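You operate a simulated robot arm through the tools that you are given. There is no shell and no other tool.

Carry out the task below with a simulated robot arm. There is one attempt and no reset: what you move stays moved.

## Task
Gauge the purple locking collar and fit the sleeve of the size shown.
Fine: collar on the bore gauge's pad, slide to READ, slide back to FREE, then stand the sleeve in the collar's bore.

The check looks at the end state, three seconds after you hand in, the way a careful person would. Anything else that was tipped, shoved, dropped, spilled or broken makes it a failure.

## Robot
A 7-joint arm with a two-finger parallel gripper, fixed in place. Base frame: the origin is on the floor under the middle of its stand, x ahead of it, y to its left, z up. Units: mm, rad, N and s.
It reaches about 1046 mm from its shoulder. Its first joint turns from -2.897 to 2.897 rad. Payload 1.57 kg.
The tool frame sits at the grasp point between the pads (the TCP): z along the fingers, y along the line on which they close. The tips reach 30 mm beyond it. The gripper opens to 80 mm. The fingers are 17 mm wide and 12 mm thick; the gripper's body (40 by 82 mm) begins 80 mm behind the TCP.
Orientation is that of the tool frame in the base frame, as a unit quaternion [w, x, y, z]. With the fingers straight down and closing along the base's y, the tool's x points along the base's -x, its y along +y and its z along -z.

## Interface
- The arm moves only by the tool send_rows. Its argument "series" is a list of rows, each a list of 7 numbers: the shift along the tool's x, y, z in mm, then the turn, a rotation vector about the tool's x, y, z in rad, then the closure, from 0 (fully open) to 1 (shut). In form: [[dx, dy, dz, wx, wy, wz, fingers], ...]. A call has 1 to 20 rows; each row shifts and turns the commanded pose from where the row before left it, along the tool's axes as they then stand. Rows are played at 5 a second. More than 50 mm and 0.15 rad between two rows, or a gripper value outside its range, and nothing of the call is played. Where a pose cannot be reached the arm comes as near as it can. A force on the tool above 40 N (or 10 N above the force at the start of the call, whichever is more), or a blocked arm, ends the call early, and 0.2 s more pass. Each finger travels about 153 mm/s and halts on what it meets, pressing with about 42 N; the grip force reading is that of the motor and also rises with nothing between the fingers. The clock runs only during rows and for 0.2 s after the last one: add rows that do not move to give the fingers time. The reply holds the time, the measured pose of the TCP, the force on the tool along the base axes, the opening and the grip force, in the units named above and with some noise, with the torque about the TCP (base axes, N m) and any sound that the robot's microphone picked up.
- Cameras (640 x 400 px; columns grow to the right, rows downward): "scene" is fixed at [401, 649.8, 1370.1]; the picture's right is [-1.00, -0.08, 0.00], its down [-0.06, 0.85, -0.51] and it looks along [0.04, -0.51, -0.86] (base axes); focal length 214 px, centre (320, 200). "wrist" rides on the gripper at [72, -7, -122] in the tool frame; the picture's right is [0.09, 1.00, 0.00], its down [-0.84, 0.08, -0.54] and it looks along [-0.54, 0.05, 0.84] (tool axes); focal length 238 px, centre (320, 200). There is no depth. A picture from a camera that has moved, and an enlarged one, comes with that camera's place and axes in the base frame and with its lens.
- grab_frame(camera): a new picture of that camera. The clock stands still meanwhile.
- zoom(camera, box): a new picture of the part [left, top, right, bottom] of that camera's present view, enlarged. The clock stands still meanwhile.
- sign_off(): hands the job in; it is judged then, once.

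Places have to be worked out from the pictures, the camera data and where the tool is seen. Open the gripper and draw the arm clear of the work before you hand the job in, unless the task says otherwise.

The tools are called after "Emit:" by a JSON object that holds its "op" and its "data". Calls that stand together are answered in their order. send_rows: Moves the arm, as the interface text tells. Its arguments: {"type":"object","properties":{"series":{"type":"array","items":{"type":"array","items":{"type":"number"}}}},"required":["series"]} The other tools are called the same way: grab_frame (camera) takes a picture; zoom (camera, box) takes an enlarged picture of a part of a camera's view; sign_off () hands the job in.

At the start:

```text
time_s: 0.0
tcp_pos: [370.8, 369.2, 1117.2]
ee_rot: [0.0, 0.0, 1.0, 0.001]
contact_force: [-0.5, 0.3, 0.4]
wrist_torque: [0.02, 0.02, 0.0]
opening: 79.7
finger_force: 0.1
```

scene: 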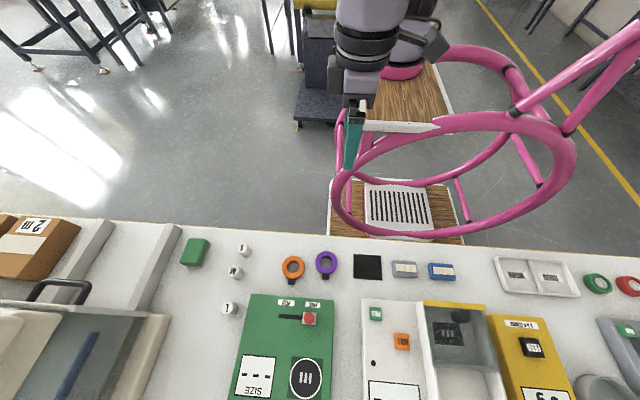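
wrist: 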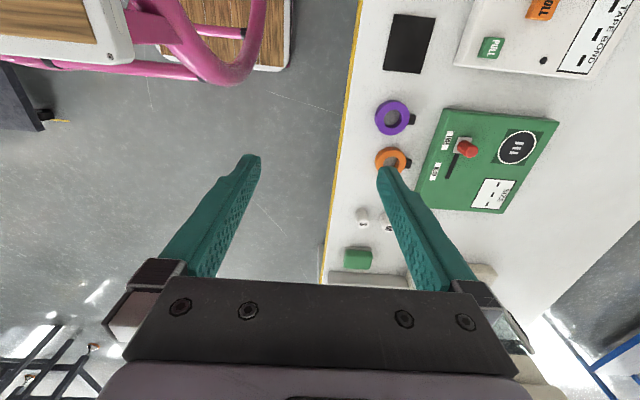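

I start by looking closely at the bench: the green gauge, the purple and orange collars, and the sleeves at the left.

Emit:
{"op": "zoom", "data": {"camera": "scene", "box": [170, 220, 350, 400]}}

Emit:
{"op": "zoom", "data": {"camera": "wrist", "box": [330, 80, 570, 290]}}

Emit:
{"op": "zoom", "data": {"camera": "scene", "box": [170, 230, 350, 320]}}

```text
2.22 times, centred on (260, 310) of scene
camera zoom: at [401.0, 649.8, 1370.1], right [-1.0, -0.08, 0.0], down [-0.06, 0.85, -0.51], along [0.04, -0.51, -0.86], focal length 477 px, centre (453, -44)
```

zoom: 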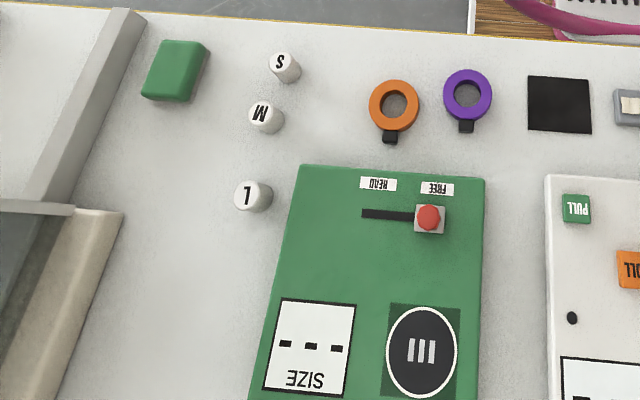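

```text
1.90 times, centred on (450, 185) of wrist
camera zoom: at [298.1, 363.3, 1239.3], right [-0.09, 1.0, 0.0], down [0.84, 0.08, 0.54], along [0.54, 0.05, -0.84], focal length 454 px, centre (72, 229)
```

zoom: 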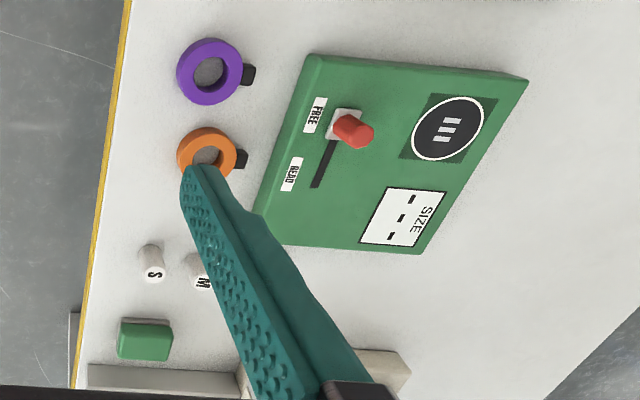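

```text
3.56 times, centred on (260, 275) of scene
camera zoom: at [401.0, 649.8, 1370.1], right [-1.0, -0.08, 0.0], down [-0.06, 0.85, -0.51], along [0.04, -0.51, -0.86], focal length 763 px, centre (533, -67)
```

zoom: 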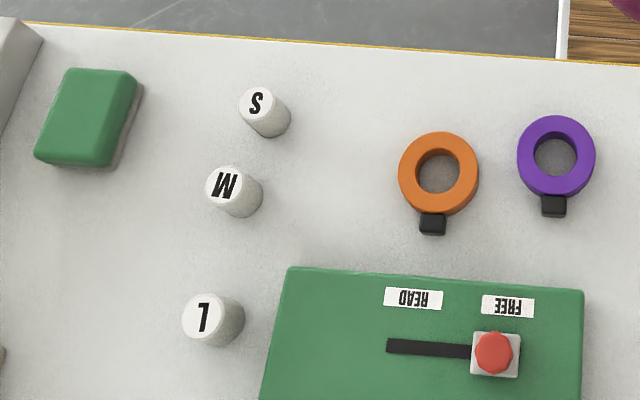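

The layout: purple collar near (395, 504), gauge behind it with its knob near (428, 631) and the round pad near (426, 736), sleeves at larger x. I move over the area at safe height to look with the wrist camera.

Emit:
{"op": "send_rows", "data": {"series": [[-6, 38, 22, 0, 0, 0, 0], [-6, 38, 22, 0, 0, 0, 0], [-6, 38, 22, 0, 0, 0, 0], [-6, 38, 22, 0, 0, 0, 0], [-6, 38, 22, 0, 0, 0, 0], [0, 0, 0, 0, 0, 0, 0]]}}

Emit:
{"op": "grab_frame", "data": {"camera": "wrist"}}

Emit:
{"op": "grab_frame", "data": {"camera": "scene"}}

```text
time_s: 1.4
tcp_pos: [401.2, 558.3, 1007.8]
ee_rot: [0.0, 0.0, 1.0, 0.0]
contact_force: [0.0, -0.4, 1.3]
wrist_torque: [0.02, 0.03, 0.01]
opening: 79.7
finger_force: 0.1
```

```text
taken
camera wrist: at [328.1, 553.4, 1129.3], right [-0.09, 1.0, 0.0], down [0.84, 0.08, 0.54], along [0.54, 0.05, -0.84], focal length 238 px, centre (320, 200)
```

wrist: 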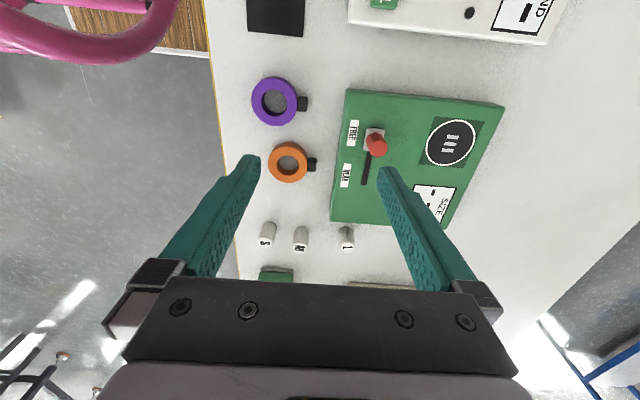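

```text
taken
```

scene: 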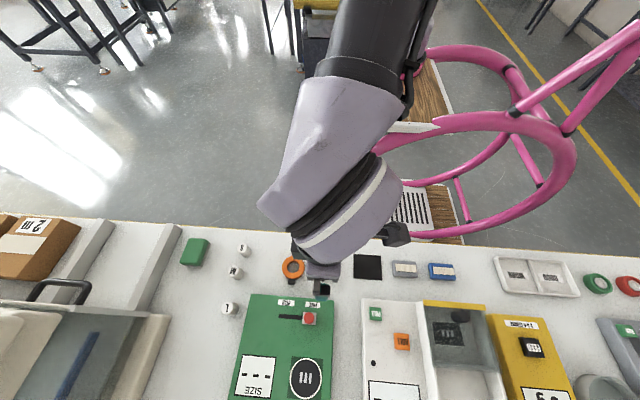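

The view shows both collars, the gauge and three sleeves clearly. Now I turn the tool a quarter turn so the fingers close along base x, clear of the purple collar's black tab, while staying high.

Emit:
{"op": "send_rows", "data": {"series": [[0, 0, 0, 0, 0, -0.1428, 0], [0, 0, 0, 0, 0, -0.1428, 0], [0, 0, 0, 0, 0, -0.1428, 0], [0, 0, 0, 0, 0, -0.1428, 0], [0, 0, 0, 0, 0, -0.1428, 0], [0, 0, 0, 0, 0, -0.1428, 0], [0, 0, 0, 0, 0, -0.1428, 0], [0, 0, 0, 0, 0, -0.1428, 0], [0, 0, 0, 0, 0, -0.1428, 0], [0, 0, 0, 0, 0, -0.1428, 0], [0, 0, 0, 0, 0, -0.1428, 0], [0, 0, 0, 0, 0, 0, 0]]}}

Emit:
{"op": "grab_frame", "data": {"camera": "wrist"}}

```text
time_s: 4.0
tcp_pos: [401.1, 559.4, 1006.7]
ee_rot: [0.0, 0.708, -0.707, 0.0]
contact_force: [0.0, 0.3, 0.5]
wrist_torque: [0.01, 0.01, 0.01]
opening: 80.0
finger_force: 0.1
```

```text
taken
camera wrist: at [407.0, 488.2, 1128.9], right [-1.0, -0.09, 0.0], down [-0.08, 0.84, 0.54], along [-0.05, 0.54, -0.84], focal length 238 px, centre (320, 200)
```

wrist: 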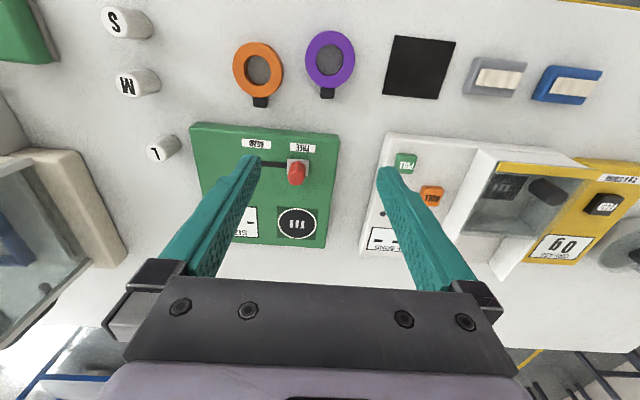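

The collar resolves to about (393, 499) with its top near z 800. I move over it to z 900 and look again for a finer fix.

Emit:
{"op": "send_rows", "data": {"series": [[20, 2.7, 36, 0, 0, 0, 0], [20, 2.7, 36, 0, 0, 0, 0], [20, 2.7, 35, 0, 0, 0, 0], [0, 0, 0, 0, 0, 0, 0]]}}

Emit:
{"op": "grab_frame", "data": {"camera": "wrist"}}

Emit:
{"op": "zoom", "data": {"camera": "wrist", "box": [200, 60, 440, 210]}}

```text
time_s: 5.0
tcp_pos: [391.5, 500.0, 900.1]
ee_rot: [0.001, 0.707, -0.707, 0.001]
contact_force: [0.2, -1.4, 0.3]
wrist_torque: [-0.02, -0.03, 0.01]
opening: 79.9
finger_force: 0.1
```

```text
taken
camera wrist: at [398.3, 428.7, 1022.0], right [-1.0, -0.09, 0.0], down [-0.08, 0.84, 0.54], along [-0.05, 0.54, -0.84], focal length 238 px, centre (320, 200)
```

wrist: 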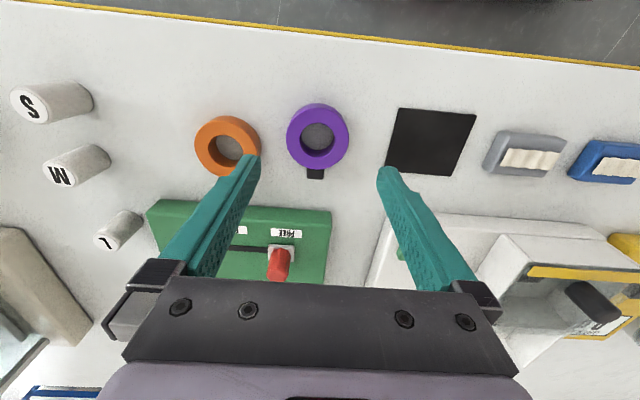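

```text
2.67 times, centred on (320, 135) of wrist
camera zoom: at [398.3, 428.7, 1022.0], right [-1.0, -0.09, 0.0], down [-0.08, 0.84, 0.54], along [-0.05, 0.54, -0.84], focal length 636 px, centre (320, 373)
```

zoom: 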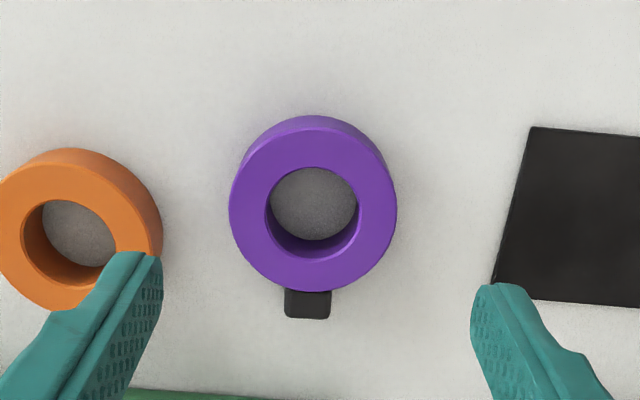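

The collar's bore centre fits about (394.7, 499), outer diameter about 56 mm, with a ~22 mm gap to the orange one, so I part-close the fingers to ~68 mm before going down. I centre and descend to z 850, then look.

Emit:
{"op": "send_rows", "data": {"series": [[0, -3.2, 0, 0, 0, 0, 0.15], [0, 0, 25, 0, 0, 0, 0.15], [0, 0, 25, 0, 0, 0, 0.15], [0, 0, 0, 0, 0, 0, 0.15]]}}

Emit:
{"op": "grab_frame", "data": {"camera": "wrist"}}

Emit:
{"op": "zoom", "data": {"camera": "wrist", "box": [200, 60, 440, 210]}}

```text
time_s: 6.0
tcp_pos: [395.7, 499.3, 851.2]
ee_rot: [-0.001, -0.707, 0.707, 0.0]
contact_force: [0.0, -0.5, 0.3]
wrist_torque: [-0.02, 0.0, 0.02]
opening: 67.9
finger_force: 0.1
```

```text
taken
camera wrist: at [401.9, 428.2, 972.2], right [-1.0, -0.09, 0.0], down [-0.08, 0.84, 0.54], along [-0.05, 0.54, -0.84], focal length 238 px, centre (320, 200)
```

wrist: 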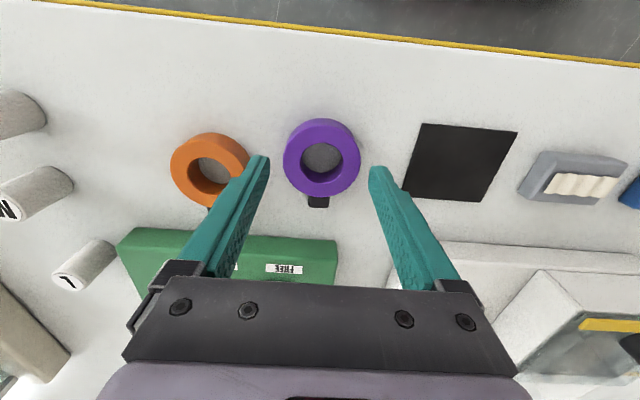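

```text
2.67 times, centred on (320, 135) of wrist
camera zoom: at [401.9, 428.2, 972.2], right [-1.0, -0.09, 0.0], down [-0.08, 0.84, 0.54], along [-0.05, 0.54, -0.84], focal length 636 px, centre (320, 373)
```

zoom: 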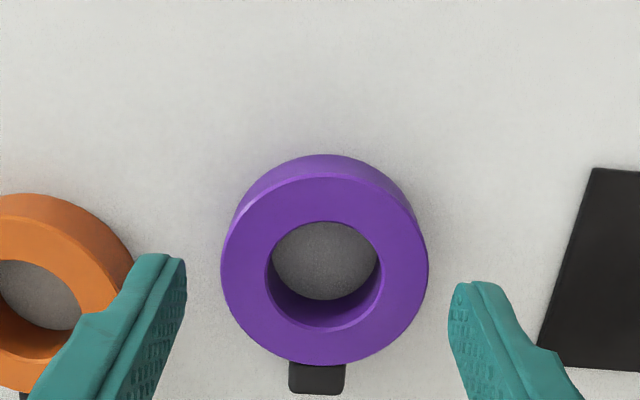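

The collar's top is at z≈807, bench about 785, centre (394.3, 501). I shift slightly and go down straddling it to z≈822, watching the force.

Emit:
{"op": "send_rows", "data": {"series": [[-1.7, 1.4, 0, 0, 0, 0, 0.15], [0, 0, 10, 0, 0, 0, 0.15], [0, 0, 10, 0, 0, 0, 0.15], [0, 0, 8, 0, 0, 0, 0.15], [0, 0, 0, 0, 0, 0, 0.15]]}}

Emit:
{"op": "grab_frame", "data": {"camera": "wrist"}}

Emit:
{"op": "zoom", "data": {"camera": "wrist", "box": [200, 80, 440, 230]}}

```text
time_s: 7.2
tcp_pos: [394.9, 501.0, 821.0]
ee_rot: [0.0, -0.707, 0.707, 0.0]
contact_force: [0.6, -0.4, 0.4]
wrist_torque: [-0.02, -0.01, -0.01]
opening: 68.1
finger_force: 0.0
```

```text
taken
camera wrist: at [400.4, 430.4, 944.2], right [-1.0, -0.09, 0.0], down [-0.08, 0.84, 0.54], along [-0.05, 0.54, -0.84], focal length 238 px, centre (320, 200)
```

wrist: 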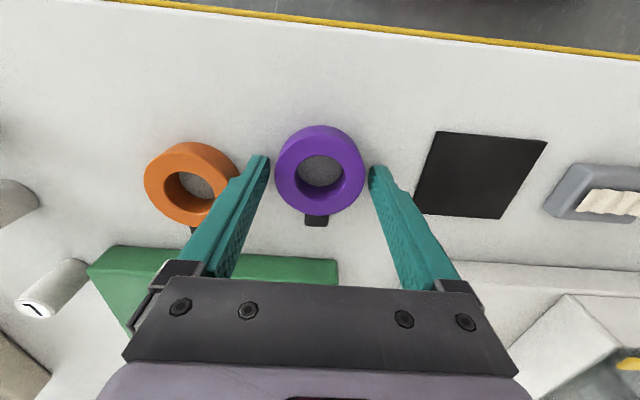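

```text
2.67 times, centred on (320, 155) of wrist
camera zoom: at [400.4, 430.4, 944.2], right [-1.0, -0.09, 0.0], down [-0.08, 0.84, 0.54], along [-0.05, 0.54, -0.84], focal length 636 px, centre (320, 320)
```

zoom: 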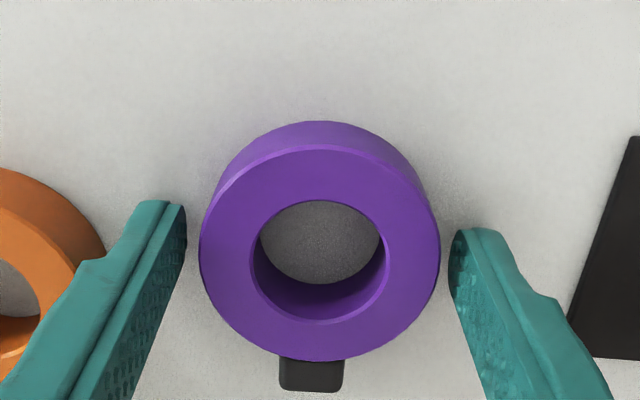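

The fingers straddle the collar with a few mm each side and clear of the orange one. I lower 3 mm more and close gently.

Emit:
{"op": "send_rows", "data": {"series": [[0, 0, 3, 0, 0, 0, 0.15], [0, 0, 0, 0, 0, 0, 0.2], [0, 0, 0, 0, 0, 0, 0.24], [0, 0, 0, 0, 0, 0, 0.28], [0, 0, 0, 0, 0, 0, 0.32], [0, 0, 0, 0, 0, 0, 0.4], [0, 0, 0, 0, 0, 0, 0.5], [0, 0, 0, 0, 0, 0, 0.5]]}}

Emit:
{"op": "zoom", "data": {"camera": "wrist", "box": [200, 80, 440, 230]}}

```text
time_s: 9.0
tcp_pos: [393.8, 501.3, 819.7]
ee_rot: [0.001, -0.707, 0.707, 0.0]
contact_force: [-3.8, 2.0, 20.3]
wrist_torque: [-0.04, 0.59, -0.08]
opening: 57.2
finger_force: 42.3
```

```text
2.67 times, centred on (320, 155) of wrist
camera zoom: at [400.1, 430.5, 941.9], right [-1.0, -0.09, 0.0], down [-0.08, 0.84, 0.54], along [-0.05, 0.54, -0.84], focal length 636 px, centre (320, 320)
```

zoom: 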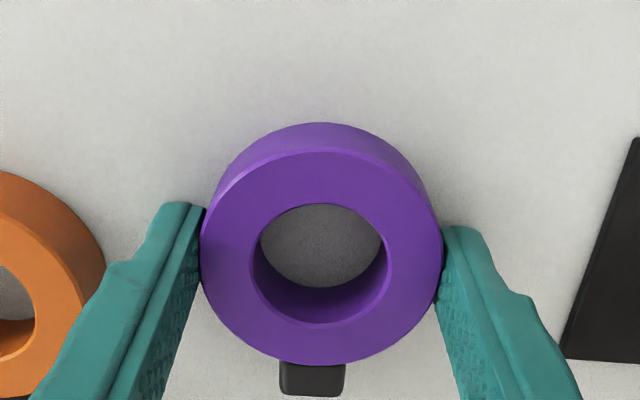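

Contact shows the tips touching the bench (bench z≈790) and the collar held at 57.2 mm. I lift it straight up to about z 930.

Emit:
{"op": "send_rows", "data": {"series": [[0, 0, -10, 0, 0, 0, 0.5], [0, 0, -25, 0, 0, 0, 0.5], [0, 0, -40, 0, 0, 0, 0.5], [0, 0, -40, 0, 0, 0, 0.5], [0, 0, 0, 0, 0, 0, 0.5]]}}

Emit:
{"op": "grab_frame", "data": {"camera": "wrist"}}

Emit:
{"op": "grab_frame", "data": {"camera": "scene"}}

```text
time_s: 10.2
tcp_pos: [395.4, 500.1, 934.2]
ee_rot: [0.0, -0.706, 0.708, 0.0]
contact_force: [0.2, 0.3, -1.5]
wrist_torque: [-0.02, 0.01, -0.02]
opening: 57.3
finger_force: 41.7
```

```text
taken
camera wrist: at [400.6, 429.5, 1056.4], right [-1.0, -0.09, 0.0], down [-0.08, 0.84, 0.54], along [-0.05, 0.54, -0.84], focal length 238 px, centre (320, 200)
```

wrist: 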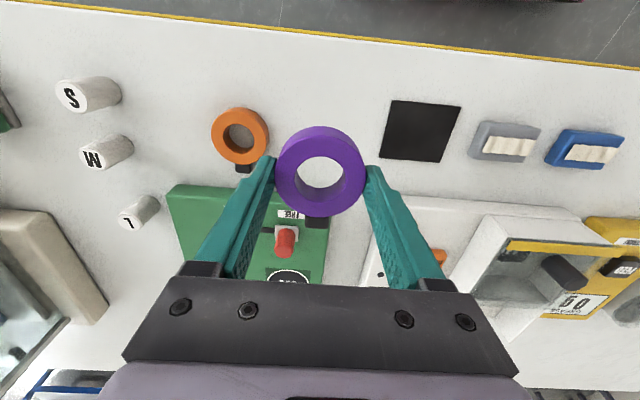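

```text
taken
```

scene: 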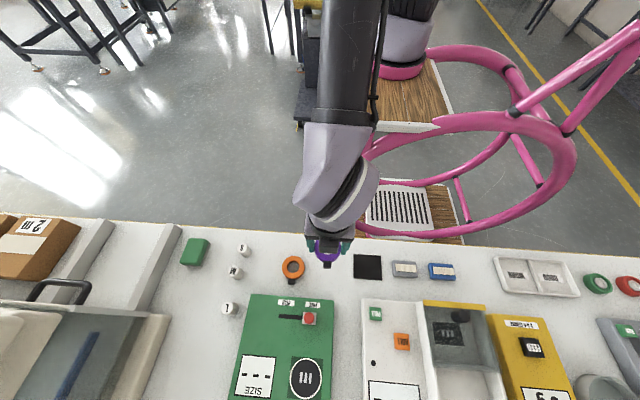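

The collar is held level. I carry it over toward the pad, estimated at (423, 741), staying at z 934, and look again.

Emit:
{"op": "send_rows", "data": {"series": [[-20, -4.6, 0, 0, 0, 0, 0.5], [-40, -4.6, 0, 0, 0, 0, 0.5], [-40, -4.6, 0, 0, 0, 0, 0.5], [-40, -4.6, 0, 0, 0, 0, 0.5], [-40, -4.6, 0, 0, 0, 0, 0.5], [-40, -4.6, 0, 0, 0, 0, 0.5], [-21, 0, 0, 0, 0, 0, 0.5], [0, 0, 0, 0, 0, 0, 0.5]]}}

Emit:
{"op": "grab_frame", "data": {"camera": "wrist"}}

Emit:
{"op": "grab_frame", "data": {"camera": "scene"}}

```text
time_s: 12.0
tcp_pos: [412.7, 704.4, 935.1]
ee_rot: [0.0, 0.707, -0.707, 0.0]
contact_force: [-0.5, 0.7, -1.5]
wrist_torque: [0.02, 0.0, -0.01]
opening: 57.1
finger_force: 42.1
out of reach, approached as far as the arm can: row 6, 7
```

```text
taken
camera wrist: at [419.5, 634.3, 1057.7], right [-1.0, -0.09, 0.0], down [-0.08, 0.84, 0.54], along [-0.05, 0.54, -0.84], focal length 238 px, centre (320, 200)
```

wrist: 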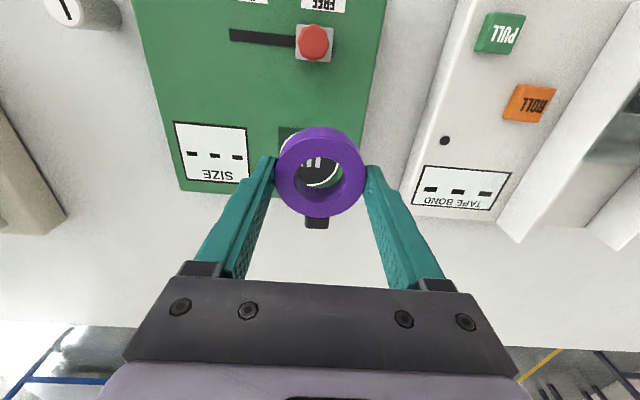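

```text
taken
```

scene: 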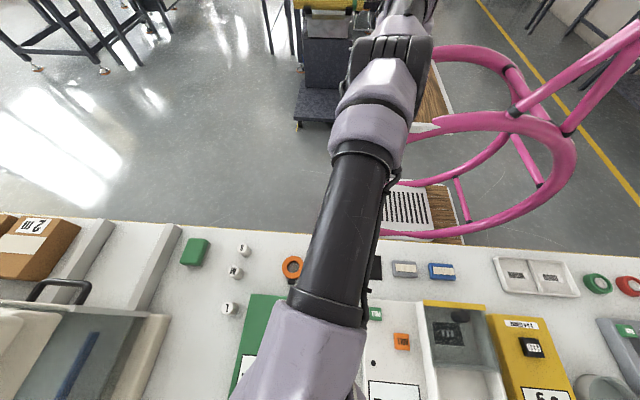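

The arm ran out of reach at this height around y 704. I check whether reach grows lower down: descend 50 mm (collar bottom still ~850, above the gauge) and try to go further in y.

Emit:
{"op": "send_rows", "data": {"series": [[0, 0, 25, 0, 0, 0, 0.5], [0, 0, 25, 0, 0, 0, 0.5], [0, 0, 0, 0, 0, 0, 0.5]]}}

```text
time_s: 12.8
tcp_pos: [412.5, 703.1, 886.5]
ee_rot: [0.001, -0.706, 0.708, 0.001]
contact_force: [0.1, 0.4, -1.3]
wrist_torque: [-0.05, -0.03, -0.02]
opening: 57.0
finger_force: 42.4
```

Emit:
{"op": "send_rows", "data": {"series": [[-15, -3, 0, 0, 0, 0, 0.5], [-15, -3, 0, 0, 0, 0, 0.5], [0, 0, 0, 0, 0, 0, 0.5]]}}

Emit:
{"op": "grab_frame", "data": {"camera": "wrist"}}

```text
time_s: 13.6
tcp_pos: [413.2, 702.6, 887.0]
ee_rot: [0.0, 0.707, -0.707, 0.0]
contact_force: [0.5, 0.3, -1.2]
wrist_torque: [0.0, -0.02, 0.0]
opening: 56.9
finger_force: 42.6
out of reach, approached as far as the arm can: row 1, 2
```

```text
taken
camera wrist: at [418.6, 631.7, 1008.0], right [-1.0, -0.09, 0.0], down [-0.08, 0.84, 0.54], along [-0.05, 0.54, -0.84], focal length 238 px, centre (320, 200)
```

wrist: 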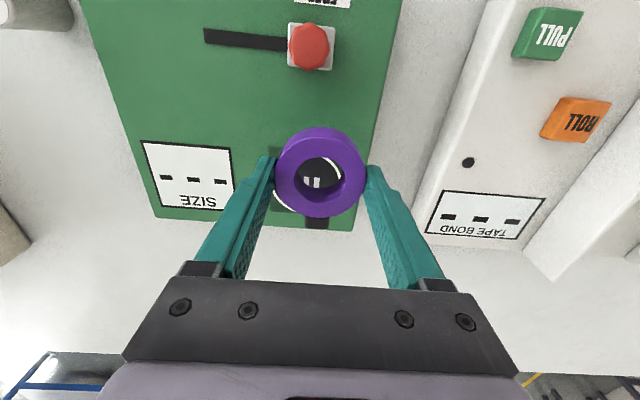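

The straight-down reach stops near 816 mm from the base axis; the pad lies about 37 mm further. A small outward tilt about the closing axis should buy that reach, so I raise and test how much tilt is needed (I will then regrasp the collar at that tilt so it sits flat).

Emit:
{"op": "send_rows", "data": {"series": [[0, 0, -40, 0, 0, 0, 0.5], [0, 0, 0, 0, -0.14, 0, 0.5], [-19.8, -5, 2.8, 0, 0, 0, 0.5], [-19.8, -5, 2.8, 0, 0, 0, 0.5], [0, 0, 0, 0, 0, 0, 0.5]]}}

Emit:
{"op": "grab_frame", "data": {"camera": "wrist"}}

```text
time_s: 14.8
tcp_pos: [416.1, 735.5, 925.5]
ee_rot: [-0.05, 0.706, -0.705, -0.05]
contact_force: [0.6, 0.1, -1.9]
wrist_torque: [0.0, 0.01, 0.0]
opening: 56.9
finger_force: 41.5
out of reach, approached as far as the arm can: row 2, 3, 4
```

```text
taken
camera wrist: at [421.1, 647.5, 1036.2], right [-1.0, -0.09, -0.01], down [-0.08, 0.75, 0.65], along [-0.05, 0.65, -0.76], focal length 238 px, centre (320, 200)
```

wrist: 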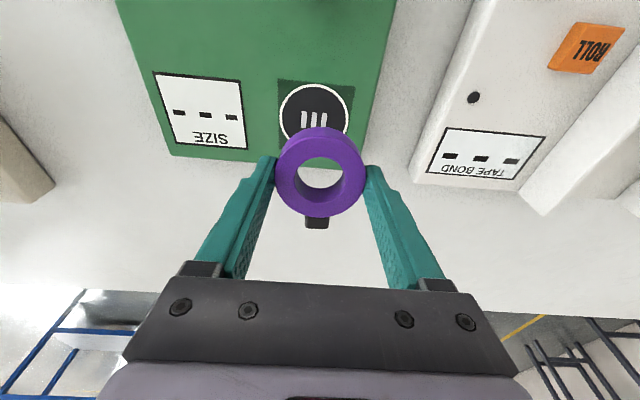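

Tilting 0.14 rad gives ~29 mm more reach; the pad is well visible. I zoom for a precise pad fix.

Emit:
{"op": "zoom", "data": {"camera": "wrist", "box": [220, 40, 420, 165]}}

```text
3.20 times, centred on (320, 102) of wrist
camera zoom: at [421.1, 647.5, 1036.2], right [-1.0, -0.09, -0.01], down [-0.08, 0.75, 0.65], along [-0.05, 0.65, -0.76], focal length 763 px, centre (320, 512)
```

zoom: 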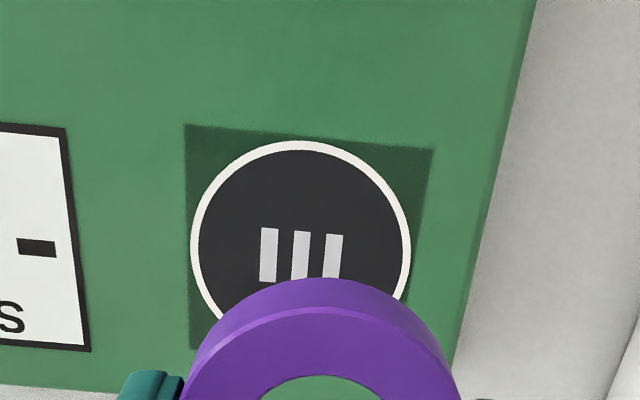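

The pad circle (67 mm) centres at about (422, 739) with the gauge top near z 808. I add 0.07 rad tilt and check that this spot is reachable down to z≈870.

Emit:
{"op": "send_rows", "data": {"series": [[0, 0, 0, 0, -0.07, 0, 0.5], [-0.3, -6, 15.4, 0, 0, 0, 0.5], [8.3, 0, 39.1, 0, 0, 0, 0.5], [0, 0, 0, 0, 0, 0, 0.5]]}}

Emit:
{"op": "zoom", "data": {"camera": "wrist", "box": [220, 40, 420, 165]}}

```text
time_s: 15.8
tcp_pos: [418.3, 744.0, 869.7]
ee_rot: [0.074, -0.703, 0.704, 0.074]
contact_force: [0.3, 0.0, -0.2]
wrist_torque: [-0.05, 0.01, 0.01]
opening: 56.8
finger_force: 42.1
out of reach, approached as far as the arm can: row 1, 2, 3
```

```text
3.20 times, centred on (320, 102) of wrist
camera zoom: at [425.0, 649.4, 975.2], right [-1.0, -0.09, -0.02], down [-0.08, 0.71, 0.7], along [-0.05, 0.7, -0.71], focal length 763 px, centre (320, 512)
```

zoom: 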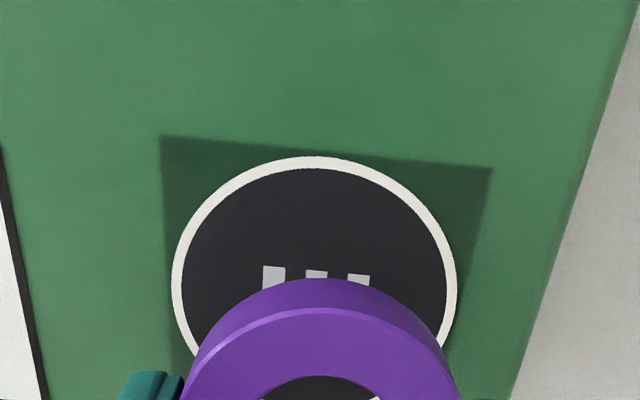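

With 0.21 rad the pad spot (421.5, 738.5) is reachable. I raise, go back, and straighten the tool so I can set the collar down on the bench and regrasp it with the gripper tilted.

Emit:
{"op": "send_rows", "data": {"series": [[-6.3, 0, -29.3, 0, 0, 0, 0.5], [-6.3, 0, -29.3, 0, 0, 0, 0.5], [39.1, 0, -8.3, 0, 0, 0, 0.5], [39.1, 0, -8.3, 0, 0, 0, 0.5], [39.1, 0, -8.3, 0, 0, 0, 0.5], [0, 0, 0, 0, 0.07, 0, 0.5], [0, 0, 0, 0, 0.07, 0, 0.5], [0, 0, 0, 0, 0.07, 0, 0.5], [0, 0, 0, 0, 0, 0, 0.5]]}}

```text
time_s: 17.8
tcp_pos: [387.7, 708.1, 933.7]
ee_rot: [0.0, 0.707, -0.707, 0.002]
contact_force: [-0.3, 0.3, -2.1]
wrist_torque: [0.03, 0.01, 0.03]
opening: 57.1
finger_force: 42.0
out of reach, approached as far as the arm can: row 2, 3, 4, 5, 6, 7, 8
```

The reply shows the arm wandered a bit near its limit (x 387.7, y 708). I move back inward in small steps and check it follows.

Emit:
{"op": "send_rows", "data": {"series": [[20, 0, 0, 0, 0, 0, 0.5], [30, 0, 0, 0, 0, 0, 0.5], [30, 0, 0, 0, 0, 0, 0.5], [0, 0, 0, 0, 0, 0, 0.5]]}}

Emit:
{"op": "grab_frame", "data": {"camera": "scene"}}

```text
time_s: 18.8
tcp_pos: [400.8, 705.6, 930.8]
ee_rot: [-0.001, -0.706, 0.708, -0.001]
contact_force: [-0.1, -0.2, -1.4]
wrist_torque: [-0.01, -0.02, 0.01]
opening: 57.2
finger_force: 41.7
out of reach, approached as far as the arm can: row 1, 2, 3
```

```text
taken
```

scene: 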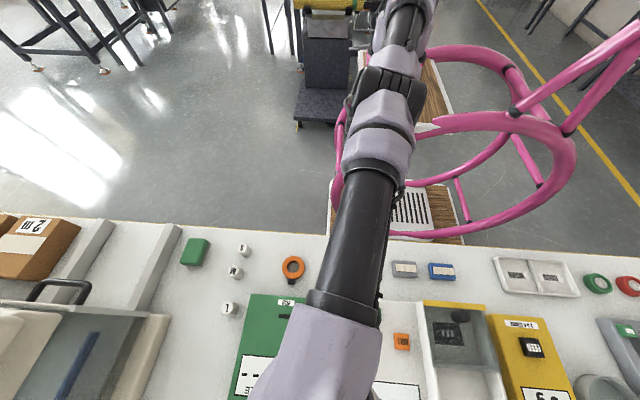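

The arm seems stuck stretched out near a singular posture. I look at the arm's shape in the scene view before choosing how to fold it back.

Emit:
{"op": "zoom", "data": {"camera": "scene", "box": [240, 0, 500, 200]}}

Emit:
{"op": "zoom", "data": {"camera": "scene", "box": [200, 180, 460, 400]}}

Emit:
{"op": "grab_frame", "data": {"camera": "wrist"}}

```text
2.00 times, centred on (370, 100) of scene
camera zoom: at [401.0, 649.8, 1370.1], right [-1.0, -0.08, 0.0], down [-0.06, 0.85, -0.51], along [0.04, -0.51, -0.86], focal length 429 px, centre (220, 400)
```

zoom: 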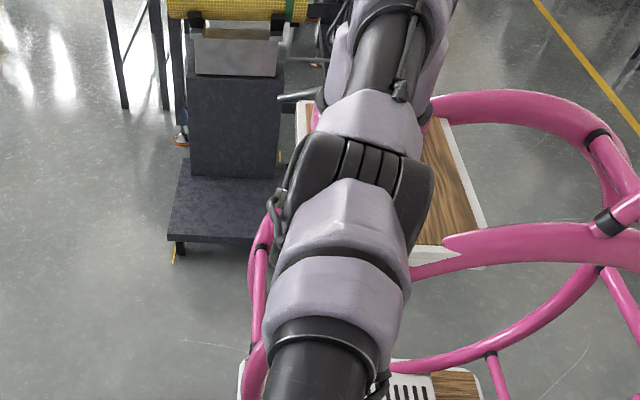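

```text
1.82 times, centred on (330, 290) of scene
camera zoom: at [401.0, 649.8, 1370.1], right [-1.0, -0.08, 0.0], down [-0.06, 0.85, -0.51], along [0.04, -0.51, -0.86], focal length 390 px, centre (302, 36)
```

zoom: 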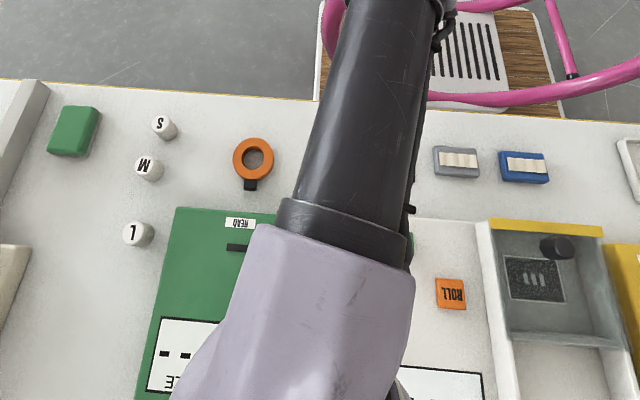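

```text
taken
camera wrist: at [405.7, 635.1, 1052.9], right [-1.0, -0.09, 0.0], down [-0.08, 0.84, 0.54], along [-0.05, 0.54, -0.84], focal length 238 px, centre (320, 200)
```

wrist: 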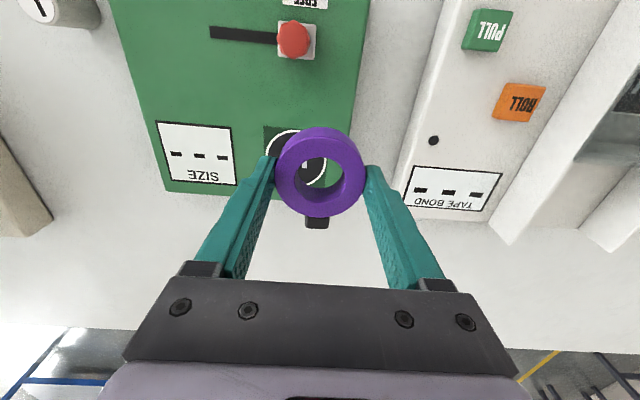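

The arm looks almost straight. I try a radial-inward plus upward move to fold it and check whether it follows.

Emit:
{"op": "send_rows", "data": {"series": [[30, 10, -20, 0, 0, 0, 0.5], [30, 10, -20, 0, 0, 0, 0.5], [0, 0, 0, 0, 0, 0, 0.5]]}}

```text
time_s: 19.6
tcp_pos: [393.2, 707.3, 970.9]
ee_rot: [0.001, 0.708, -0.706, 0.001]
contact_force: [-0.7, -0.3, -1.5]
wrist_torque: [0.01, 0.02, 0.03]
opening: 56.9
finger_force: 41.9
out of reach, approached as far as the arm can: row 1, 2
```

Only the outward direction is frozen, as if the elbow had passed its straight position against a stop. I try pushing outward once to straighten it fully, then coming inward.

Emit:
{"op": "send_rows", "data": {"series": [[-26, -15, 0, 0, 0, 0, 0.5], [-26, -15, 0, 0, 0, 0, 0.5], [17, 10, 0, 0, 0, 0, 0.5], [17, 10, 0, 0, 0, 0, 0.5], [17, 10, 0, 0, 0, 0, 0.5], [0, 0, 0, 0, 0, 0, 0.5]]}}

```text
time_s: 21.0
tcp_pos: [380.0, 710.9, 969.3]
ee_rot: [0.001, 0.707, -0.707, 0.001]
contact_force: [0.9, 0.4, 0.2]
wrist_torque: [-0.03, -0.01, -0.01]
opening: 57.1
finger_force: 42.3
out of reach, approached as far as the arm can: row 1, 2, 3, 4, 5
```

The frozen direction fits a joint limit rather than full reach (the TCP is only ~740 mm from the shoulder). I test whether yaw is the limiting joint by turning the tool back a little and then moving inward.

Emit:
{"op": "send_rows", "data": {"series": [[0, 0, 0, 0, 0, 0.14, 0.5], [0, 0, 0, 0, 0, 0.14, 0.5], [0, 0, 0, 0, 0, 0, 0.5]]}}

Emit:
{"op": "send_rows", "data": {"series": [[29, 8, 0, 0, 0, 0, 0.5], [29, 8, 0, 0, 0, 0, 0.5], [0, 0, 0, 0, 0, 0, 0.5]]}}

```text
time_s: 21.8
tcp_pos: [380.3, 710.3, 970.1]
ee_rot: [0.0, -0.6, 0.8, 0.0]
contact_force: [-0.7, 0.3, -0.2]
wrist_torque: [0.0, 0.01, -0.02]
opening: 56.5
finger_force: 42.2
```

```text
time_s: 22.6
tcp_pos: [366.1, 713.3, 970.0]
ee_rot: [-0.001, -0.602, 0.799, -0.001]
contact_force: [-0.6, 0.0, -0.9]
wrist_torque: [0.01, -0.03, -0.01]
opening: 56.8
finger_force: 41.9
out of reach, approached as far as the arm can: row 1, 2
```

Radial motion is lost while sideways and vertical work: a straight-elbow singularity. A vertical sweep should bend the elbow, so I go up and then come down while pulling inward.

Emit:
{"op": "send_rows", "data": {"series": [[0, 0, -40, 0, 0, 0, 0.5], [0, 0, -40, 0, 0, 0, 0.5], [0, 0, -40, 0, 0, 0, 0.5], [25, -2, 35, 0, 0, 0, 0.5], [25, -2, 35, 0, 0, 0, 0.5], [25, -2, 35, 0, 0, 0, 0.5], [0, 0, 0, 0, 0, 0, 0.5]]}}

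```text
time_s: 24.2
tcp_pos: [357.3, 714.6, 988.8]
ee_rot: [-0.001, -0.602, 0.799, -0.001]
contact_force: [-0.3, -0.1, -1.6]
wrist_torque: [-0.03, 0.01, 0.0]
opening: 56.8
finger_force: 42.4
out of reach, approached as far as the arm can: row 2, 3, 4, 5, 6
```

Still frozen radially. I try a larger inward pull within a single call, with hold rows at the end so the solver has time to fold the elbow; the space above the bench there is empty at this height.

Emit:
{"op": "send_rows", "data": {"series": [[45, -3, 0, 0, 0, 0, 0.5], [45, -3, 0, 0, 0, 0, 0.5], [45, -3, 0, 0, 0, 0, 0.5], [0, 0, 0, 0, 0, 0, 0.5], [0, 0, 0, 0, 0, 0, 0.5], [0, 0, 0, 0, 0, 0, 0.5]]}}

Emit:
{"op": "grab_frame", "data": {"camera": "scene"}}

```text
time_s: 25.6
tcp_pos: [357.9, 713.9, 989.2]
ee_rot: [-0.002, -0.602, 0.799, -0.001]
contact_force: [-0.5, -0.6, -1.1]
wrist_torque: [0.0, 0.01, -0.02]
opening: 57.0
finger_force: 42.0
out of reach, approached as far as the arm can: row 1, 2, 3
```

```text
taken
```

scene: 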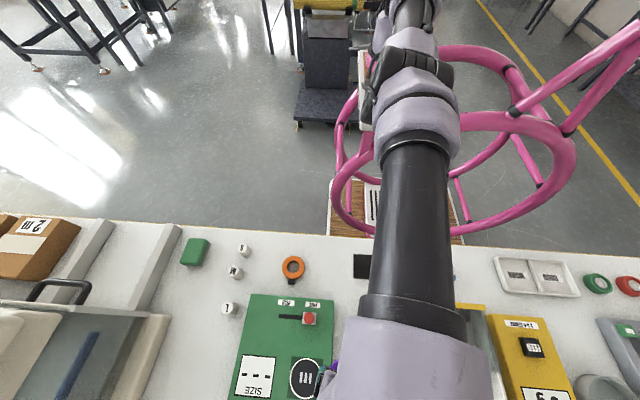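

The forearm has swung aside with the yaw change, which hints that the last wrist joint is not turning freely. I turn the yaw the other way (0.56 rad) and test an inward move again.

Emit:
{"op": "send_rows", "data": {"series": [[0, 0, 0, 0, 0, -0.14, 0.5], [0, 0, 0, 0, 0, -0.14, 0.5], [0, 0, 0, 0, 0, -0.14, 0.5], [0, 0, 0, 0, 0, -0.14, 0.5], [0, 0, 0, 0, 0, 0, 0.5]]}}

Emit:
{"op": "grab_frame", "data": {"camera": "scene"}}

```text
time_s: 26.8
tcp_pos: [357.4, 713.9, 991.5]
ee_rot: [-0.001, 0.799, -0.601, 0.0]
contact_force: [-0.1, 0.4, -1.0]
wrist_torque: [0.0, 0.0, -0.01]
opening: 56.7
finger_force: 42.1
```

```text
taken
```

scene: 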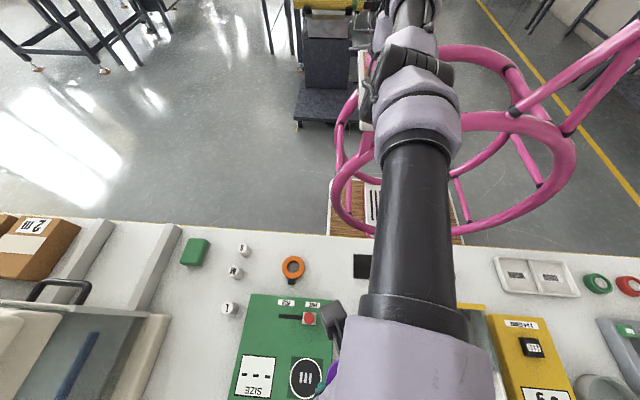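

Yaw is free, so the elbow itself is the issue. I test how far the arm responds outward from here, to see which side of straight the elbow is on.

Emit:
{"op": "send_rows", "data": {"series": [[-17.7, -9.3, 0, 0, 0, 0, 0.5], [0, 0, 0, 0, 0, 0, 0.5], [0, 0, 0, 0, 0, 0, 0.5]]}}

Emit:
{"op": "send_rows", "data": {"series": [[4.4, 2.3, 0, 0, 0, 0, 0.5], [0, 0, 0, 0, 0, 0, 0.5], [0, 0, 0, 0, 0, 0, 0.5]]}}

```text
time_s: 27.6
tcp_pos: [353.2, 716.8, 990.2]
ee_rot: [0.001, 0.799, -0.602, 0.0]
contact_force: [0.8, -0.6, -0.9]
wrist_torque: [-0.01, 0.0, -0.01]
opening: 56.8
finger_force: 42.9
out of reach, approached as far as the arm can: row 1
```

```text
time_s: 28.4
tcp_pos: [353.4, 715.2, 991.9]
ee_rot: [0.0, 0.799, -0.602, 0.001]
contact_force: [0.0, 0.6, -1.2]
wrist_torque: [0.03, 0.0, 0.01]
opening: 56.7
finger_force: 41.7
out of reach, approached as far as the arm can: row 1
```

The arm toggles within only 1–2 mm, so the elbow sits just on the wrong side of straight. I'll straighten it fully with an outward pull while higher up, then pull down and in together so that the elbow folds the proper way.

Emit:
{"op": "send_rows", "data": {"series": [[0, 0, -45, 0, 0, 0, 0.5], [0, 0, -45, 0, 0, 0, 0.5], [-17.7, -9.3, 0, 0, 0, 0, 0.5], [-17.7, -9.3, 0, 0, 0, 0, 0.5], [0, 0, 0, 0, 0, 0, 0.5]]}}

Emit:
{"op": "send_rows", "data": {"series": [[13, 7, 47, 0, 0, 0, 0.5], [13, 7, 47, 0, 0, 0, 0.5], [0, 0, 0, 0, 0, 0, 0.5]]}}

```text
time_s: 29.6
tcp_pos: [347.9, 711.4, 1080.0]
ee_rot: [0.0, 0.798, -0.602, 0.0]
contact_force: [-0.1, 0.3, -2.1]
wrist_torque: [0.01, 0.0, 0.03]
opening: 57.0
finger_force: 41.4
out of reach, approached as far as the arm can: row 2, 3, 4
```

```text
time_s: 30.4
tcp_pos: [343.1, 682.8, 985.4]
ee_rot: [-0.001, 0.799, -0.602, -0.001]
contact_force: [-0.7, -0.6, -1.5]
wrist_torque: [0.0, -0.04, -0.02]
opening: 56.6
finger_force: 41.9
```

The elbow is folded properly again. I turn the yaw straight and carry the collar back above its original bench spot, avoiding any unreachable commands from now on.

Emit:
{"op": "send_rows", "data": {"series": [[0, 0, 0, 0, 0, 0.14, 0.5], [0, 0, 0, 0, 0, 0.14, 0.5], [36.4, -10.2, 0, 0, 0, 0, 0.5], [36.4, -10.2, 0, 0, 0, 0, 0.5], [36.4, -10.2, 0, 0, 0, 0, 0.5], [36.4, -10.2, 0, 0, 0, 0, 0.5], [36.4, -10.2, 0, 0, 0, 0, 0.5], [0, 0, 0, 0, 0, 0, 0.5]]}}

Emit:
{"op": "grab_frame", "data": {"camera": "wrist"}}

```text
time_s: 32.2
tcp_pos: [394.8, 500.1, 984.4]
ee_rot: [-0.001, 0.708, -0.707, 0.0]
contact_force: [0.3, -0.3, -1.0]
wrist_torque: [0.0, -0.01, 0.0]
opening: 57.0
finger_force: 42.0
```

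```text
taken
camera wrist: at [400.5, 430.1, 1106.7], right [-1.0, -0.09, 0.0], down [-0.08, 0.84, 0.54], along [-0.05, 0.54, -0.84], focal length 238 px, centre (320, 200)
```

wrist: 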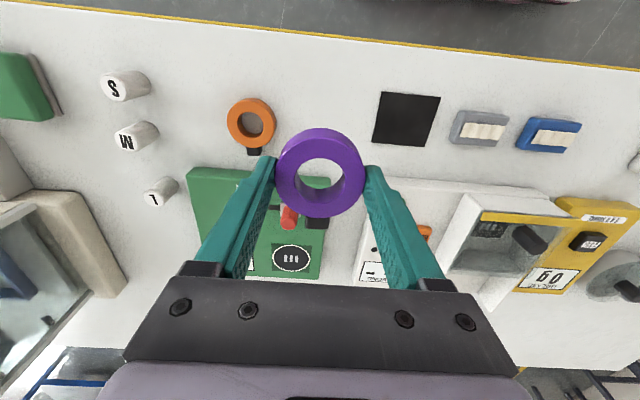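

Back above the original spot. I descend to just above the bench with slow final steps.

Emit:
{"op": "send_rows", "data": {"series": [[0, 0, 38, 0, 0, 0, 0.5], [0, 0, 38, 0, 0, 0, 0.5], [0, 0, 38, 0, 0, 0, 0.5], [0, 0, 35, 0, 0, 0, 0.5], [0, 0, 8, 0, 0, 0, 0.5], [0, 0, 4, 0, 0, 0, 0.5], [0, 0, 0, 0, 0, 0, 0.5]]}}

```text
time_s: 33.8
tcp_pos: [393.6, 501.6, 823.7]
ee_rot: [0.0, -0.707, 0.707, 0.0]
contact_force: [-0.3, 0.4, -1.7]
wrist_torque: [-0.02, -0.01, 0.0]
opening: 57.1
finger_force: 42.2
```

Emit:
{"op": "send_rows", "data": {"series": [[0, 0, 2, 0, 0, 0, 0.5], [0, 0, 1.5, 0, 0, 0, 0.5], [0, 0, 0, 0, 0, 0, 0.5]]}}

```text
time_s: 34.6
tcp_pos: [392.8, 501.6, 821.0]
ee_rot: [0.0, -0.707, 0.707, 0.0]
contact_force: [0.1, 1.1, -0.8]
wrist_torque: [-0.01, -0.02, -0.01]
opening: 57.1
finger_force: 41.8
```

No contact yet at z≈821; I lower another 2 mm in small steps until the collar rests on the bench.

Emit:
{"op": "send_rows", "data": {"series": [[0, 0, 1, 0, 0, 0, 0.5], [0, 0, 0.7, 0, 0, 0, 0.5], [0, 0, 0, 0, 0, 0, 0.5]]}}

```text
time_s: 35.4
tcp_pos: [394.4, 500.1, 820.1]
ee_rot: [0.001, -0.707, 0.708, 0.0]
contact_force: [-0.4, -5.9, 23.4]
wrist_torque: [0.33, 0.23, 0.01]
opening: 56.9
finger_force: 41.8
```

Contact (23 N). I ease off slightly and open the fingers to about 68 mm, then look.

Emit:
{"op": "send_rows", "data": {"series": [[0, 0, -0.5, 0, 0, 0, 0.5], [0, 0, 0, 0, 0, 0, 0.27], [0, 0, 0, 0, 0, 0, 0.2], [0, 0, 0, 0, 0, 0, 0.15], [0, 0, 0, 0, 0, 0, 0.15]]}}

Emit:
{"op": "zoom", "data": {"camera": "wrist", "box": [200, 80, 440, 230]}}

```text
time_s: 36.6
tcp_pos: [392.4, 501.8, 819.8]
ee_rot: [0.0, 0.707, -0.707, -0.001]
contact_force: [-1.8, -2.2, 7.4]
wrist_torque: [-0.07, -0.24, -0.12]
opening: 66.5
finger_force: 0.0
```

```text
2.67 times, centred on (320, 155) of wrist
camera zoom: at [398.2, 430.2, 942.1], right [-1.0, -0.09, 0.0], down [-0.08, 0.84, 0.54], along [-0.05, 0.54, -0.84], focal length 636 px, centre (320, 320)
```

zoom: 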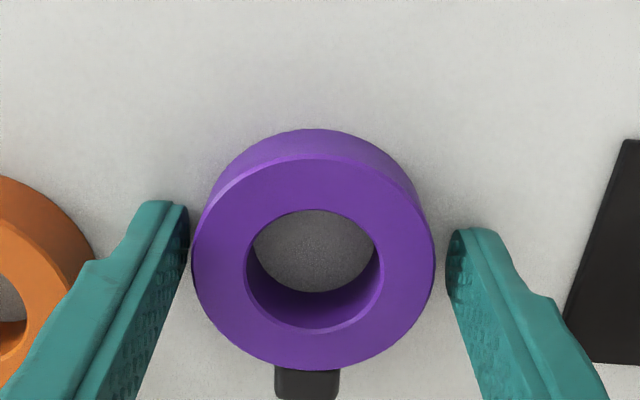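

The collar rests flat, at about (393.5, 500). I raise 4 mm, step back 6 mm in y, and tilt the hand 0.28 rad about the closing axis around the collar.

Emit:
{"op": "send_rows", "data": {"series": [[0, -0.7, -4, 0, 0, 0, 0.14], [6, 0, -1, 0, 0, 0, 0.14], [0, 0, 0, 0, -0.14, 0, 0.14], [0, 0, 0, 0, -0.14, 0, 0.14], [0, 0, 0, 0, 0, 0, 0.14]]}}

Emit:
{"op": "grab_frame", "data": {"camera": "wrist"}}

Emit:
{"op": "zoom", "data": {"camera": "wrist", "box": [200, 80, 440, 230]}}

```text
time_s: 37.8
tcp_pos: [394.2, 496.4, 825.2]
ee_rot: [0.1, -0.7, 0.701, 0.099]
contact_force: [-0.4, -0.1, 0.3]
wrist_torque: [-0.02, -0.01, 0.0]
opening: 68.6
finger_force: 0.0
```

```text
taken
camera wrist: at [400.0, 393.7, 922.4], right [-1.0, -0.09, -0.03], down [-0.08, 0.65, 0.75], along [-0.05, 0.75, -0.66], focal length 238 px, centre (320, 200)
```

wrist: 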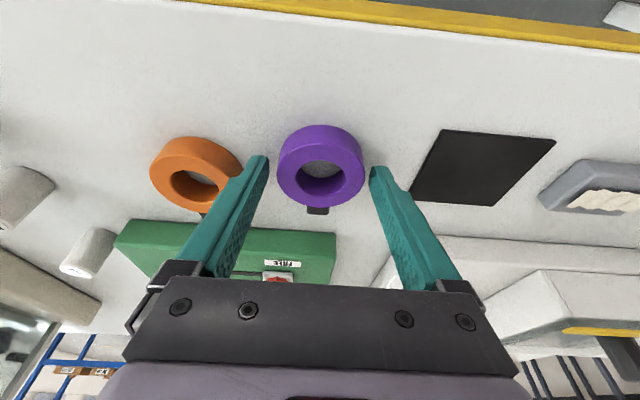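

```text
2.67 times, centred on (320, 155) of wrist
camera zoom: at [400.0, 393.7, 922.4], right [-1.0, -0.09, -0.03], down [-0.08, 0.65, 0.75], along [-0.05, 0.75, -0.66], focal length 636 px, centre (320, 320)
```

zoom: 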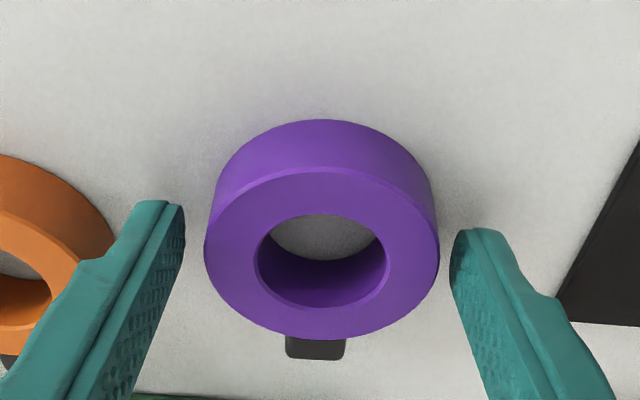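

The tilted fingers straddle the collar well. I lower 1.5 mm and close on it.

Emit:
{"op": "send_rows", "data": {"series": [[0.41, 0, 1.44, 0, 0, 0, 0.14], [0, 0, 0, 0, 0, 0, 0.2], [0, 0, 0, 0, 0, 0, 0.24], [0, 0, 0, 0, 0, 0, 0.28], [0, 0, 0, 0, 0, 0, 0.32], [0, 0, 0, 0, 0, 0, 0.5], [0, 0, 0, 0, 0, 0, 0.5]]}}

Emit:
{"op": "zoom", "data": {"camera": "wrist", "box": [200, 80, 440, 230]}}

```text
time_s: 39.4
tcp_pos: [393.5, 494.9, 824.3]
ee_rot: [0.099, -0.7, 0.701, 0.099]
contact_force: [0.6, -0.5, 0.4]
wrist_torque: [0.01, 0.0, 0.0]
opening: 56.9
finger_force: 42.1
```

```text
2.67 times, centred on (320, 155) of wrist
camera zoom: at [400.1, 393.5, 921.2], right [-1.0, -0.09, -0.03], down [-0.08, 0.65, 0.75], along [-0.05, 0.75, -0.66], focal length 636 px, centre (320, 320)
```

zoom: 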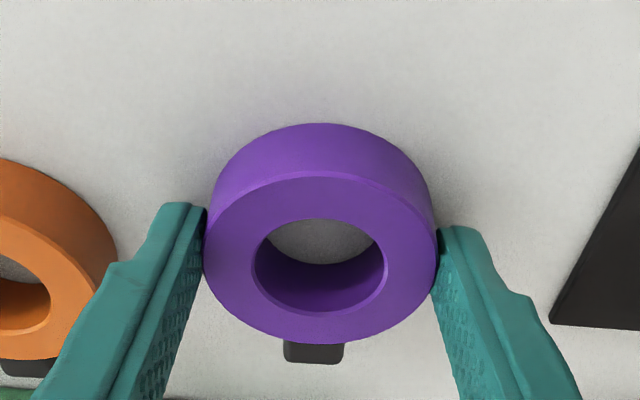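

The collar is held at 56.9 mm with the bench about 34 mm below the TCP. I lift it straight up about 115 mm and look.

Emit:
{"op": "send_rows", "data": {"series": [[-2.8, 0, -9.6, 0, 0, 0, 0.5], [-9.8, 0, -33.6, 0, 0, 0, 0.5], [-9.8, 0, -33.6, 0, 0, 0, 0.5], [-9.8, 0, -33.6, 0, 0, 0, 0.5], [0, 0, 0, 0, 0, 0, 0.5]]}}

Emit:
{"op": "zoom", "data": {"camera": "wrist", "box": [200, 80, 440, 230]}}

```text
time_s: 40.6
tcp_pos: [393.7, 494.9, 938.2]
ee_rot: [0.099, -0.7, 0.701, 0.098]
contact_force: [0.0, 0.5, -2.1]
wrist_torque: [0.01, 0.04, 0.02]
opening: 56.9
finger_force: 42.4
```

```text
2.67 times, centred on (320, 155) of wrist
camera zoom: at [399.3, 393.7, 1036.1], right [-1.0, -0.09, -0.03], down [-0.08, 0.65, 0.75], along [-0.05, 0.75, -0.66], focal length 636 px, centre (320, 320)
```

zoom: 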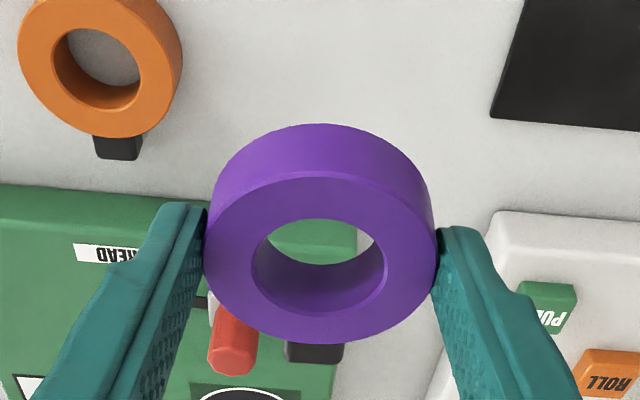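

Held flat and steady. I carry it over the pad at this height.

Emit:
{"op": "send_rows", "data": {"series": [[-18.9, -2.3, 5.5, 0, 0, 0, 0.5], [-37.8, -4.6, 11, 0, 0, 0, 0.5], [-37.8, -4.6, 11, 0, 0, 0, 0.5], [-37.8, -4.6, 11, 0, 0, 0, 0.5], [-37.8, -4.6, 11, 0, 0, 0, 0.5], [-37.8, -4.6, 11, 0, 0, 0, 0.5], [-18.9, -2.3, 5.5, 0, 0, 0, 0.5], [0, 0, 0, 0, 0, 0, 0.5]]}}

Emit:
{"op": "grab_frame", "data": {"camera": "wrist"}}

Emit:
{"op": "zoom", "data": {"camera": "wrist", "box": [220, 60, 420, 185]}}

```text
time_s: 42.4
tcp_pos: [421.4, 731.4, 937.7]
ee_rot: [-0.098, 0.7, -0.7, -0.099]
contact_force: [-0.6, -0.1, -1.3]
wrist_torque: [0.0, 0.0, 0.03]
opening: 56.8
finger_force: 42.2
```

```text
taken
camera wrist: at [427.6, 629.7, 1034.7], right [-1.0, -0.09, -0.03], down [-0.08, 0.65, 0.75], along [-0.05, 0.75, -0.66], focal length 238 px, centre (320, 200)
```

wrist: 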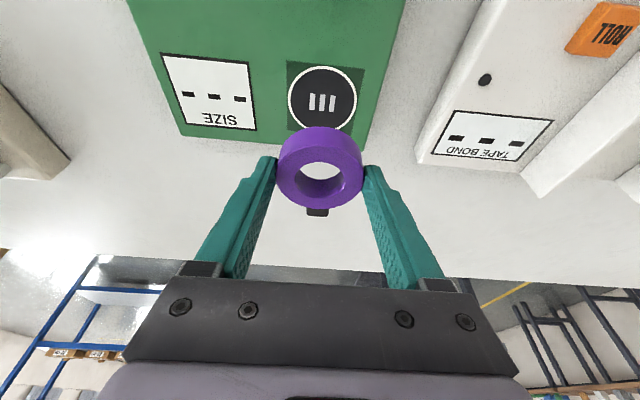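

```text
3.20 times, centred on (320, 122) of wrist
camera zoom: at [427.6, 629.7, 1034.7], right [-1.0, -0.09, -0.03], down [-0.08, 0.65, 0.75], along [-0.05, 0.75, -0.66], focal length 763 px, centre (320, 448)
```

zoom: 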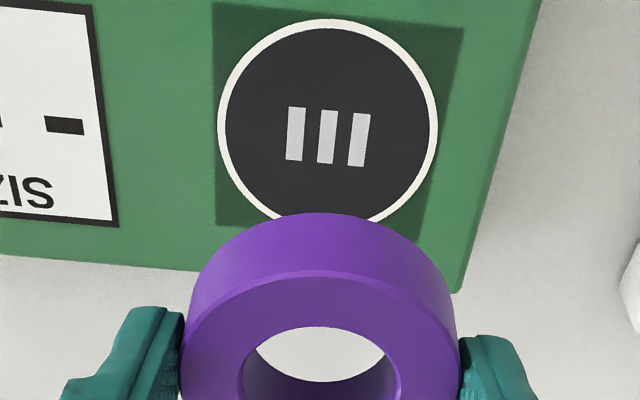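

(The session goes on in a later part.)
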